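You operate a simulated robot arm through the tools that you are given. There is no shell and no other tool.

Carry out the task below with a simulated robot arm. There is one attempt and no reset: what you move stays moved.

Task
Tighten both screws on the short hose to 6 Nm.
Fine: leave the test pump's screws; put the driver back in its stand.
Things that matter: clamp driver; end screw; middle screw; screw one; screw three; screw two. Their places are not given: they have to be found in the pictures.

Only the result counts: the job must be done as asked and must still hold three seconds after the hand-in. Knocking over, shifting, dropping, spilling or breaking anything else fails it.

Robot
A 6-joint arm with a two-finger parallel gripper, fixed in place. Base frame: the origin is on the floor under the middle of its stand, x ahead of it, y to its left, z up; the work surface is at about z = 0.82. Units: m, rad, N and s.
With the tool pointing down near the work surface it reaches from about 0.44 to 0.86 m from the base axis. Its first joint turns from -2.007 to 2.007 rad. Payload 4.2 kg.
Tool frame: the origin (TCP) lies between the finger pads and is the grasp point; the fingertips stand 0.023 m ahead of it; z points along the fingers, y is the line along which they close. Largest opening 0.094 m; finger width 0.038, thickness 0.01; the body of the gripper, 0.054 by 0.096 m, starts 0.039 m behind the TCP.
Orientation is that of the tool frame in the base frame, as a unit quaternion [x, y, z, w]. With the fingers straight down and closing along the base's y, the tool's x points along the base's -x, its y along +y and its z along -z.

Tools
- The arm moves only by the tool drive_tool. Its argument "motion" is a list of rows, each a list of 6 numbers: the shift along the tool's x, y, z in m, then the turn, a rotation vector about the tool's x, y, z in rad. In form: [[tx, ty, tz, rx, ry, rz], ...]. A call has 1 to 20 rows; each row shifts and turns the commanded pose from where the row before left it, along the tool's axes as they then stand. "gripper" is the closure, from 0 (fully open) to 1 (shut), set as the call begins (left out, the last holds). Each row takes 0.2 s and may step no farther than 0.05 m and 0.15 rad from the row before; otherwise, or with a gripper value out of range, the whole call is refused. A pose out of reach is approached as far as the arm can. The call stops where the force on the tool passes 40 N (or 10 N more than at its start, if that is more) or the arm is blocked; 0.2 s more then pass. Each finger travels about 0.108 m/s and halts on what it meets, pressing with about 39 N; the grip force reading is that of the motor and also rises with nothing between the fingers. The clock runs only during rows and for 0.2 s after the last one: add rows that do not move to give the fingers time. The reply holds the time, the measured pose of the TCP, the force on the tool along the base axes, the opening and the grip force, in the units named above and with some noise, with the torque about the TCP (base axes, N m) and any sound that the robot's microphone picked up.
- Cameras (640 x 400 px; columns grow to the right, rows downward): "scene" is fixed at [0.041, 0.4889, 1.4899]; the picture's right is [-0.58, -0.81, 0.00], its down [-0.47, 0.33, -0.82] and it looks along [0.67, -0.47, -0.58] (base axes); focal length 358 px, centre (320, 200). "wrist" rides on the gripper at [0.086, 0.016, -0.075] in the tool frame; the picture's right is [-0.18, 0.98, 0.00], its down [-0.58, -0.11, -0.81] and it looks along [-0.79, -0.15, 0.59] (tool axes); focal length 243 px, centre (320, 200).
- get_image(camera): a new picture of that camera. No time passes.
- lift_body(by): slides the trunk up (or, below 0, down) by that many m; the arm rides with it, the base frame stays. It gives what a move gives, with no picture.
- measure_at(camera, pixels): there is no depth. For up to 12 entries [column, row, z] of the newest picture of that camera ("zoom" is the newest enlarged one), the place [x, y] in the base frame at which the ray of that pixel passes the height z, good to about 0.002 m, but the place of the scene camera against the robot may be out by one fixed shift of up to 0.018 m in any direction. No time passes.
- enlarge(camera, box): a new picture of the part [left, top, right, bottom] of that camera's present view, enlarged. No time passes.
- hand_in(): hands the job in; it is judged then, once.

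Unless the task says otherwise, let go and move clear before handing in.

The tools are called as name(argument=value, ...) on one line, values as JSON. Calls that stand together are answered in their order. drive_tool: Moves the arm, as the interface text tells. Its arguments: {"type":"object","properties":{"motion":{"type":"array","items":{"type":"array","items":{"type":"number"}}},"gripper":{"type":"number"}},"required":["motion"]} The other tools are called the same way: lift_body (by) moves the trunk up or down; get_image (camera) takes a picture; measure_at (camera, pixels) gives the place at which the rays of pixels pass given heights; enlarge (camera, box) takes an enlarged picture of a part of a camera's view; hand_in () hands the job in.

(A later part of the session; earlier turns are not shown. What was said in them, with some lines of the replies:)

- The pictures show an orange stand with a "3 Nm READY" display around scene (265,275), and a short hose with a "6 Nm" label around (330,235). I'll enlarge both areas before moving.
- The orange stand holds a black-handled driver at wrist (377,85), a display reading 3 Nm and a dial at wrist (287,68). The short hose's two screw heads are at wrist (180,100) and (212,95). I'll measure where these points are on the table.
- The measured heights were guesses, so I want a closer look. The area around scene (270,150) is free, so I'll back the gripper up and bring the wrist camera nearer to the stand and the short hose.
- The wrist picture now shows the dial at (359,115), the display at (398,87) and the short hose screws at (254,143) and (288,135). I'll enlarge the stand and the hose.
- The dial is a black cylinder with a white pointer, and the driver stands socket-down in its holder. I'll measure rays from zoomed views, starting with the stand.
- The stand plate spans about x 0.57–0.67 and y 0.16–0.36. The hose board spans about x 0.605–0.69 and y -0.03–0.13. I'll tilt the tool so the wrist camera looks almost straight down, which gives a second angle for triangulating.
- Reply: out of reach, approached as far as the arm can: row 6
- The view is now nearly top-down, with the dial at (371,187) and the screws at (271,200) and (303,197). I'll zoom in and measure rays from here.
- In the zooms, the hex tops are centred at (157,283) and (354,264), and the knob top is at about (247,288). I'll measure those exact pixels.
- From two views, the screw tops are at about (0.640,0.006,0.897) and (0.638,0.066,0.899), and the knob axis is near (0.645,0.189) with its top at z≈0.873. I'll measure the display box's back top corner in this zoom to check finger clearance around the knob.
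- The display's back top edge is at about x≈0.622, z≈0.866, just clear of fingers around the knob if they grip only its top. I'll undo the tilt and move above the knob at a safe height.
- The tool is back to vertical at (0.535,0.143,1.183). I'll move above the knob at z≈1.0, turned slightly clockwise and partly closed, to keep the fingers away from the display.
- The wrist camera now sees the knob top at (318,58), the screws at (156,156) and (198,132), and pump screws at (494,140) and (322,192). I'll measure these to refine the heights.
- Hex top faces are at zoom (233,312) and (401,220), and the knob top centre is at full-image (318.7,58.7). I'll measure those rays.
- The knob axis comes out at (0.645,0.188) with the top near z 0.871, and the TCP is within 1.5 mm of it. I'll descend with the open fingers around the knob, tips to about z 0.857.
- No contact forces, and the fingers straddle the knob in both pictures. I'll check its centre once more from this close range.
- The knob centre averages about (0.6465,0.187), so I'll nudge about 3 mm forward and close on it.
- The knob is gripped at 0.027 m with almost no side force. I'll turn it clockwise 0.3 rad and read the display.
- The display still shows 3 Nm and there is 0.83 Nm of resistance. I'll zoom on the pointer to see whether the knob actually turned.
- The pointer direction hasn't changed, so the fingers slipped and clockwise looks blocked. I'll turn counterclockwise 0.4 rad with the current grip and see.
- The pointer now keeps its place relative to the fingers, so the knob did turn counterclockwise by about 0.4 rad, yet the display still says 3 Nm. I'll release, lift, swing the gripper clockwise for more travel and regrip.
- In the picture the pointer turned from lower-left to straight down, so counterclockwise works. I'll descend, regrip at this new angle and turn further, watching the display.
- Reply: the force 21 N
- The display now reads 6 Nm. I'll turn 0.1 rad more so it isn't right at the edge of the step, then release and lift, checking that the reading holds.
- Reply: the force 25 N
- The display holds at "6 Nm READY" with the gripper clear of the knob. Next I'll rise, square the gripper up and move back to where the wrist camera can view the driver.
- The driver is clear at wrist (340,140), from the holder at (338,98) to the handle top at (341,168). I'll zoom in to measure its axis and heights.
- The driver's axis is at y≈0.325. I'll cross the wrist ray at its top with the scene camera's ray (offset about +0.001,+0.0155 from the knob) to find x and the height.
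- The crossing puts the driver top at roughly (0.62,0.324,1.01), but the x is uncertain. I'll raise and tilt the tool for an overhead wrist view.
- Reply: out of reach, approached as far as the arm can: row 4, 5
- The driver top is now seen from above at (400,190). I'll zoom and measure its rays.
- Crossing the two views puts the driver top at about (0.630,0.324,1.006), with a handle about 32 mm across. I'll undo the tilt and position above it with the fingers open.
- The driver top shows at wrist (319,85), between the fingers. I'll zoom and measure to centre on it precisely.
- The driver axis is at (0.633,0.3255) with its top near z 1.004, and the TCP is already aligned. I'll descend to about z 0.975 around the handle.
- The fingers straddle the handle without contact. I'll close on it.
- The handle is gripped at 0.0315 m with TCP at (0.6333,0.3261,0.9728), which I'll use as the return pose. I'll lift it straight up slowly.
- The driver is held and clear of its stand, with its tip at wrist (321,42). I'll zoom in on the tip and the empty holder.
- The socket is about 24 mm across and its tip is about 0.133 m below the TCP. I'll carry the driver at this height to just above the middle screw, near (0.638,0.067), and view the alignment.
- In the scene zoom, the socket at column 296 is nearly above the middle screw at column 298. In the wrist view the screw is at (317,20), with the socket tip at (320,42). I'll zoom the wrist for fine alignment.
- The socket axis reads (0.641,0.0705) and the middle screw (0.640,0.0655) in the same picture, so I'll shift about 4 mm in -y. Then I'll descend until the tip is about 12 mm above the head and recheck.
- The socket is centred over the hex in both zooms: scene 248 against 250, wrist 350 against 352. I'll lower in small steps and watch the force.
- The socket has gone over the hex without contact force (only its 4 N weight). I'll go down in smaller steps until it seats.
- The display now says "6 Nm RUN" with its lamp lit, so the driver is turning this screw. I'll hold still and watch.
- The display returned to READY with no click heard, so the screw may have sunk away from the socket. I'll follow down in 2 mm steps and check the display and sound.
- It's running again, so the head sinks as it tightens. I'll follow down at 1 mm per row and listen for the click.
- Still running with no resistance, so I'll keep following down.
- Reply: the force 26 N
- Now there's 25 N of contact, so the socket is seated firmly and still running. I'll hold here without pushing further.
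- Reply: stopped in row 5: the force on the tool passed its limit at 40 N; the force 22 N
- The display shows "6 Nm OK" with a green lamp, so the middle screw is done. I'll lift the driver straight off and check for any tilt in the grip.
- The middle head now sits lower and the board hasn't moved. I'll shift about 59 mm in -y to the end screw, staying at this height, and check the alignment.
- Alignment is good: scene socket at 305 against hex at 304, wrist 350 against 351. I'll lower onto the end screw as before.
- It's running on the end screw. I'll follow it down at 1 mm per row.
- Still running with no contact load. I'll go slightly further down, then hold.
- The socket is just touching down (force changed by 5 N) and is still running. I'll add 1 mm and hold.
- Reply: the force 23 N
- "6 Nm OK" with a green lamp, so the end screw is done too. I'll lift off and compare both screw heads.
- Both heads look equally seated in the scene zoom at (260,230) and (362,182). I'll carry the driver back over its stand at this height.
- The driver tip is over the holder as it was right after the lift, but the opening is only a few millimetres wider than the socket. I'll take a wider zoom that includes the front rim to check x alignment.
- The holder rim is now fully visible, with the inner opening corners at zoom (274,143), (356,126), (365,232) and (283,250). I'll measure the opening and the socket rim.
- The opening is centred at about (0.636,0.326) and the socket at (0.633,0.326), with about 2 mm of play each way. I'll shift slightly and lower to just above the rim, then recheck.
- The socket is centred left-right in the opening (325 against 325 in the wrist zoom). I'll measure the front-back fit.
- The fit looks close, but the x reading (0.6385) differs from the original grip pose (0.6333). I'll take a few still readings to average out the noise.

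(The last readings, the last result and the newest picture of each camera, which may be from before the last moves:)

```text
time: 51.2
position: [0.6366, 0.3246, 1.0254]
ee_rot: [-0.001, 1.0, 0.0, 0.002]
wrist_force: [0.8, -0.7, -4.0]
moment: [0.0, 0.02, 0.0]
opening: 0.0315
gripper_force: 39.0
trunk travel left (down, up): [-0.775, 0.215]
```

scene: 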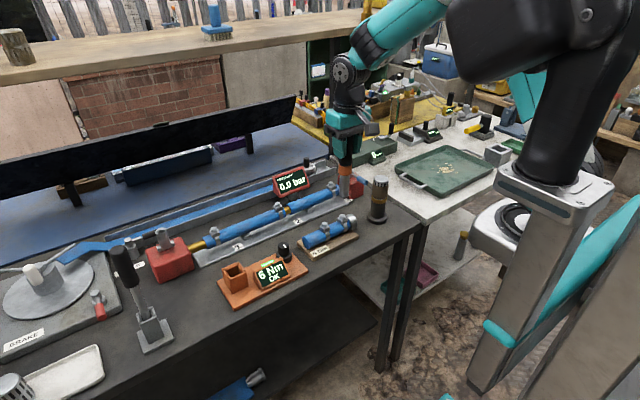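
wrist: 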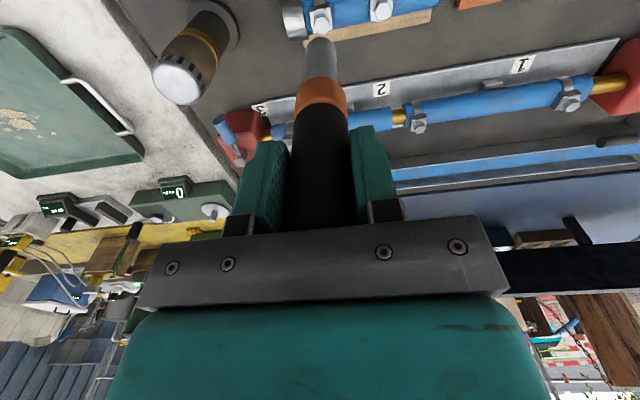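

The averaged pose is about (0.6374,0.3247,1.0265). I'll zoom further on the scene view to judge the tip against the rim.

enlarge(camera="scene", box=[216, 245, 256, 275])

get_image(camera="wrist")

```text
13.33 times, centred on (236, 260) of scene
```

zoom: 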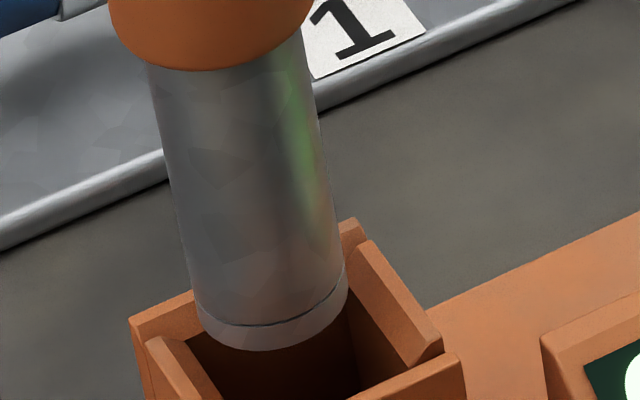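

```text
taken
```

wrist: 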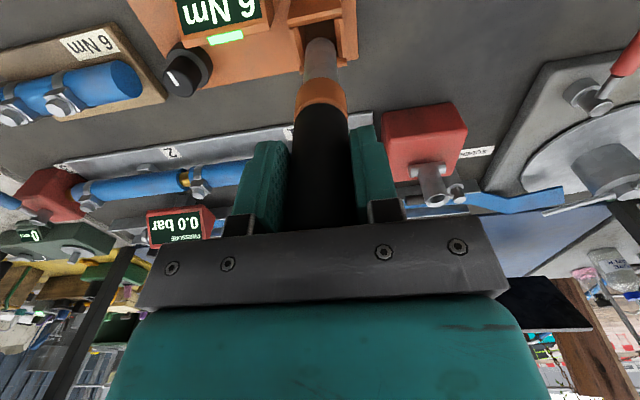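

I'll take a zoom that shows the whole holder rim and the socket tip, and measure both with the same camera so the camera's offset cancels.

enlarge(camera="scene", box=[212, 248, 260, 278])

```text
13.33 times, centred on (236, 263) of scene
```

zoom: 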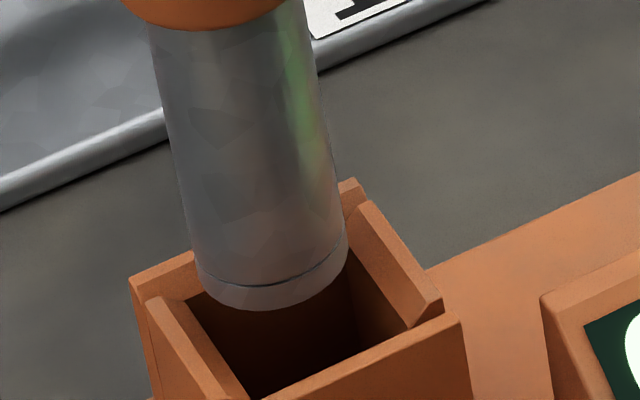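

Combining both cameras, the socket should move about 3 mm in -x and 1.5–2 mm in -y, and it's about 12 mm above the rim. I'll apply that shift and look again.

drive_tool(motion=[[0.003, -0.0015, 0, 0, 0, 0], [0, 0, 0, 0, 0, 0], [0, 0, 0, 0, 0, 0]])

enlarge(camera="scene", box=[212, 248, 260, 278])

enlarge(camera="wrist", box=[260, 0, 380, 60])

```text
time: 52.0
position: [0.6335, 0.3244, 1.0263]
ee_rot: [0.0, 1.0, 0.001, 0.001]
wrist_force: [0.8, 0.8, -3.7]
moment: [0.0, 0.0, 0.02]
opening: 0.0316
gripper_force: 39.3
trunk travel left (down, up): [-0.775, 0.215]
```

```text
13.33 times, centred on (236, 263) of scene
```

zoom: 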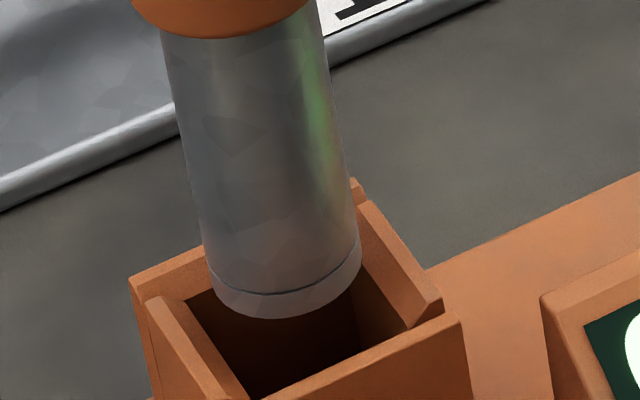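

```text
5.33 times, centred on (320, 30) of wrist
```

zoom: 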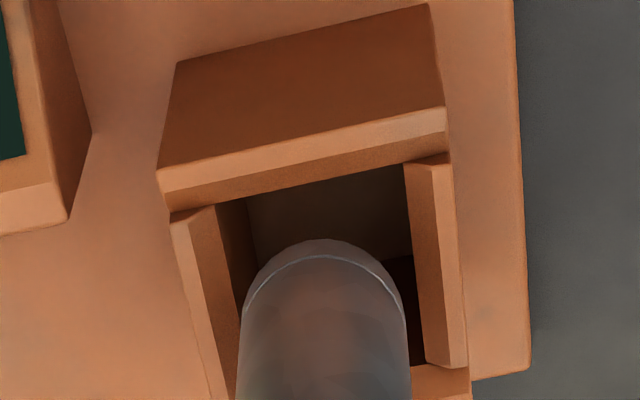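

The socket and opening now agree in the wrist zoom (325 against 324), with about 1 mm left in the scene zoom. I'll nudge half a millimetre and lower slowly into the holder while watching the forces.

drive_tool(motion=[[0.0005, -0.0007, 0.005, 0, 0, 0], [0, 0, 0.005, 0, 0, 0], [0, 0, 0.004, 0, 0, 0], [0, 0, 0, 0, 0, 0]])

enlarge(camera="scene", box=[212, 248, 260, 278])

enlarge(camera="wrist", box=[260, 0, 380, 60])

```text
time: 53.0
position: [0.6336, 0.3245, 1.0124]
ee_rot: [-0.001, 1.0, -0.001, 0.002]
wrist_force: [0.6, -0.7, -3.2]
moment: [-0.01, 0.0, -0.02]
opening: 0.0315
gripper_force: 39.2
trunk travel left (down, up): [-0.775, 0.215]
```

```text
13.33 times, centred on (236, 263) of scene
```

zoom: 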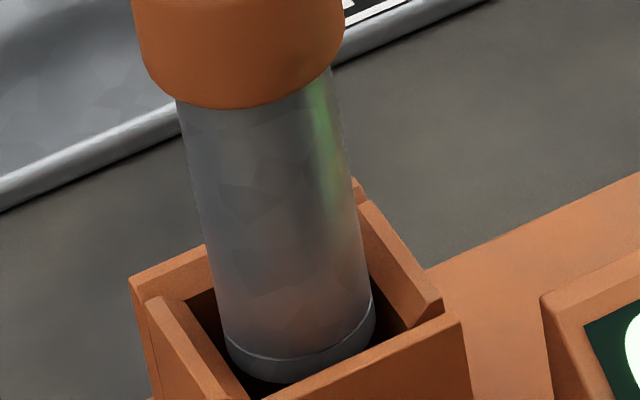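

```text
5.33 times, centred on (320, 30) of wrist
```

zoom: 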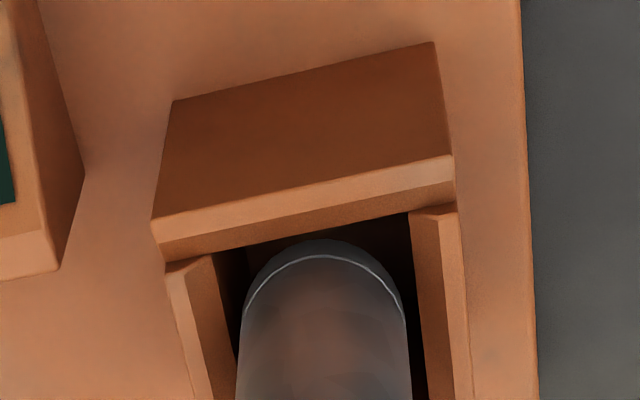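

The tip is now inside the opening with gaps on all sides and no contact force. I'll continue lowering in small steps.

drive_tool(motion=[[0, 0, 0.006, 0, 0, 0], [0, 0, 0.006, 0, 0, 0], [0, 0, 0.006, 0, 0, 0], [0, 0, 0.006, 0, 0, 0], [0, 0, 0, 0, 0, 0]])

enlarge(camera="scene", box=[205, 230, 265, 290])

```text
time: 54.2
position: [0.6324, 0.3248, 0.9888]
ee_rot: [0.0, 1.0, 0.0, 0.001]
wrist_force: [-0.1, 0.0, -4.2]
moment: [0.01, 0.01, 0.01]
opening: 0.0313
gripper_force: 38.8
trunk travel left (down, up): [-0.775, 0.215]
```

```text
6.67 times, centred on (235, 260) of scene
```

zoom: 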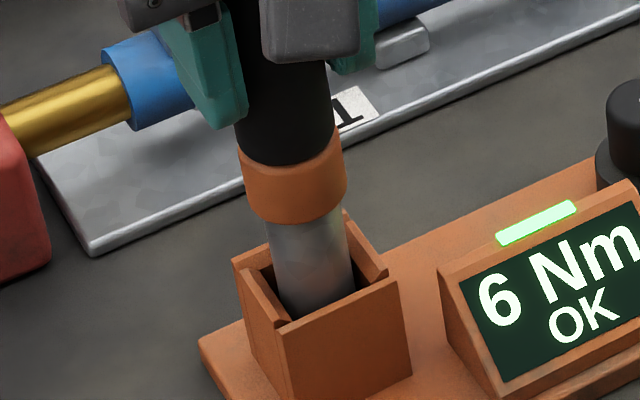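

The socket slides in freely at z 0.989. About 16 mm remain, so I'll slow down as it nears the floor of the holder.

drive_tool(motion=[[0, 0, 0.005, 0, 0, 0], [0, 0, 0.004, 0, 0, 0], [0, 0, 0.003, 0, 0, 0], [0, 0, 0.002, 0, 0, 0], [0, 0, 0, 0, 0, 0]])

enlarge(camera="scene", box=[205, 230, 265, 290])

```text
time: 55.4
position: [0.6323, 0.3238, 0.9749]
ee_rot: [0.0, 1.0, 0.001, 0.002]
wrist_force: [0.7, -0.9, -4.1]
moment: [-0.02, -0.03, -0.02]
opening: 0.0313
gripper_force: 38.4
trunk travel left (down, up): [-0.775, 0.215]
```

```text
6.67 times, centred on (235, 260) of scene
```

zoom: 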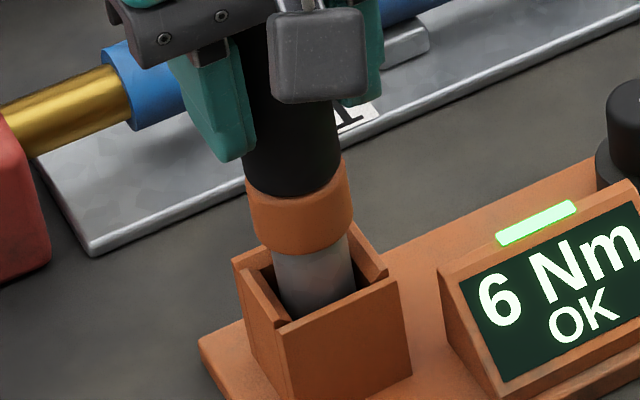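

It's nearly down and the gripper still carries the full 4 N weight. I'll go 1 mm at a time until the weight is taken up.

drive_tool(motion=[[0, 0, 0.001, 0, 0, 0], [0, 0, 0.001, 0, 0, 0], [0, 0, 0, 0, 0, 0]])

```text
time: 56.2
position: [0.633, 0.3243, 0.9724]
ee_rot: [-0.001, 1.0, 0.0, 0.002]
wrist_force: [0.5, -0.2, -3.9]
moment: [-0.01, 0.01, -0.02]
opening: 0.0313
gripper_force: 38.6
trunk travel left (down, up): [-0.775, 0.215]
```

drive_tool(motion=[[0, 0, 0.001, 0, 0, 0], [0, 0, 0, 0, 0, 0]])

drive_tool(motion=[[0, 0, 0.001, 0, 0, 0], [0, 0, 0, 0, 0, 0]])

```text
time: 56.8
position: [0.6335, 0.3239, 0.9724]
ee_rot: [0.0, 1.0, 0.0, 0.002]
wrist_force: [-2.2, -1.1, 5.9]
moment: [-0.18, 0.3, -0.01]
opening: 0.0314
gripper_force: 38.9
trunk travel left (down, up): [-0.775, 0.215]
```

```text
time: 57.4
position: [0.6336, 0.3241, 0.9727]
ee_rot: [-0.001, 1.0, 0.002, 0.002]
wrist_force: [-2.2, -0.7, 17.4]
moment: [-0.39, 0.23, -0.03]
opening: 0.0314
gripper_force: 38.9
trunk travel left (down, up): [-0.775, 0.215]
```

The force rose to 17 N at z 0.9727, the original seated height, so the driver is on the floor of its holder. I'll ease off the push, then open the gripper.

drive_tool(motion=[[0, 0, -0.0015, 0, 0, 0], [0, 0, 0, 0, 0, 0]])

drive_tool(motion=[[0, 0, 0, 0, 0, 0], [0, 0, 0, 0, 0, 0], [0, 0, 0, 0, 0, 0]], gripper=0.25)

enlarge(camera="scene", box=[185, 200, 305, 300])

get_image(camera="wrist")

```text
time: 58.0
position: [0.6327, 0.3247, 0.974]
ee_rot: [0.0, 1.0, 0.001, 0.002]
wrist_force: [0.7, 0.4, 9.5]
moment: [-0.07, -0.25, 0.02]
opening: 0.0313
gripper_force: 38.9
trunk travel left (down, up): [-0.775, 0.215]
```

```text
time: 58.8
position: [0.6331, 0.3243, 0.9724]
ee_rot: [-0.001, 1.0, 0.0, 0.002]
wrist_force: [-0.4, 0.7, -0.3]
moment: [-0.01, 0.0, 0.01]
opening: 0.0707
gripper_force: 0.0
trunk travel left (down, up): [-0.775, 0.215]
```

```text
4.00 times, centred on (245, 250) of scene
```

zoom: 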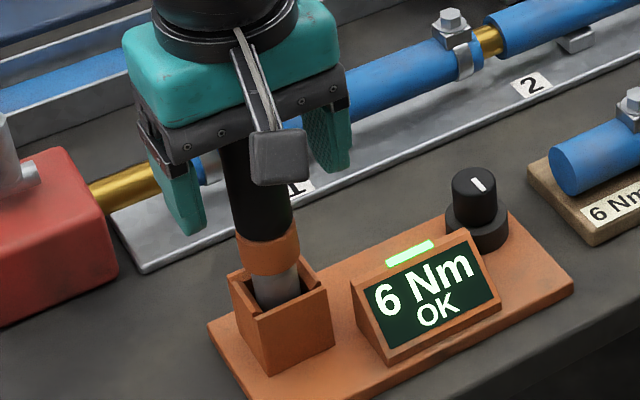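

```text
taken
```

wrist: 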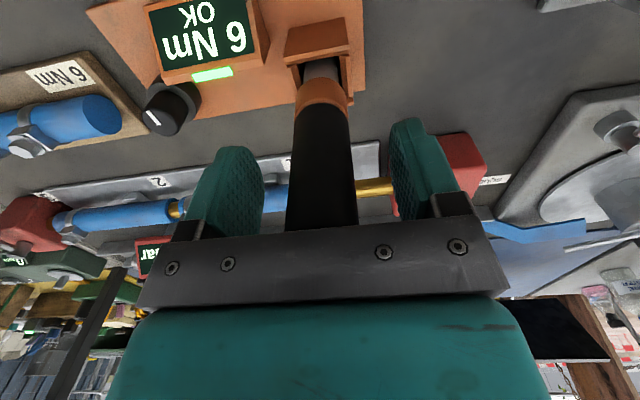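

The gripper is open with no force, and the driver stands in its holder. I'll rise straight up clear of the handle.

drive_tool(motion=[[0, 0, -0.03, 0, 0, 0], [0, 0, -0.04, 0, 0, 0], [0, 0, -0.045, 0, 0, 0], [0, 0, -0.045, 0, 0, 0], [0, 0, -0.045, 0, 0, 0], [0, 0, 0, 0, 0, 0]])

get_image(camera="scene")

enlarge(camera="scene", box=[200, 170, 380, 300])

get_image(camera="wrist")

```text
time: 60.2
position: [0.6313, 0.3237, 1.1758]
ee_rot: [0.0, 1.0, 0.0, 0.002]
wrist_force: [-0.6, -0.3, -0.4]
moment: [0.0, 0.01, 0.0]
opening: 0.0706
gripper_force: 0.1
trunk travel left (down, up): [-0.775, 0.215]
```

```text
taken
```

scene: 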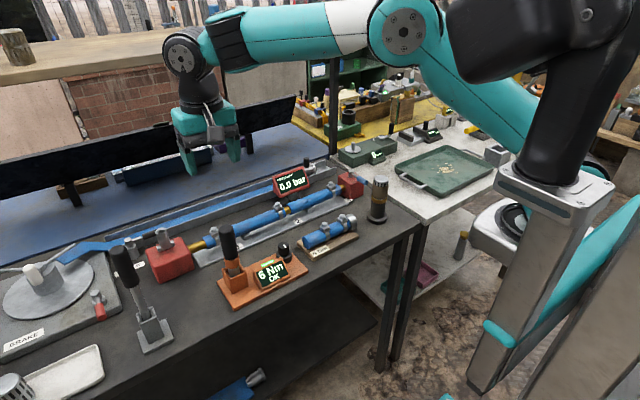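

```text
3.08 times, centred on (290, 235) of scene
```

zoom: 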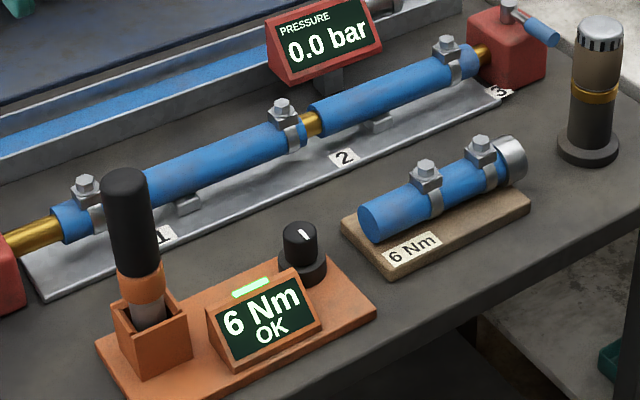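

```text
taken
```

wrist: 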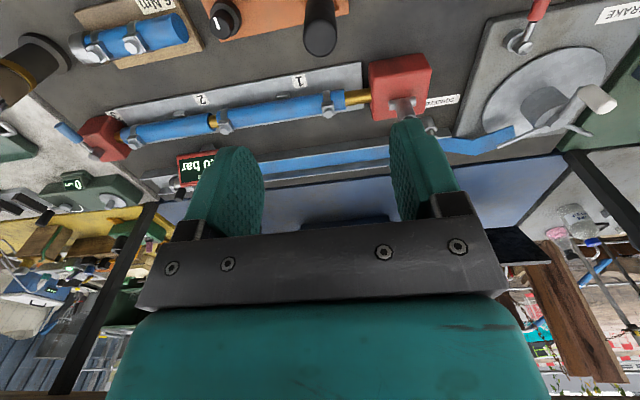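

The driver is upright in its stand, the display reads "6 Nm OK", both short-hose screws are seated alike, and the pump and everything else look unmoved. The gripper is open and clear, so I'll hand in.

hand_in()

```text
The job is handed in.
```

I tightened both screws on the short hose at the 6 Nm setting, and the job is handed in. The display showed "6 Nm OK" with a green lamp after each one.

- **Torque setting:** the driver was set to 3 Nm, so I turned its dial to 6 Nm first. I left it at 6.
- **Contact force:** on the middle screw, the push on the tool briefly passed the 40 N limit just as the screw reached torque. The arm stopped there as designed, and the hose board didn't move.
- **Not rechecked:** I didn't put the driver back on the middle screw after tightening the end one. In the last picture both screw heads sit at the same height.
- **Driver and surroundings:** the driver is back in its stand. I didn't touch the test pump's screws, and nothing else looked moved in the last picture.
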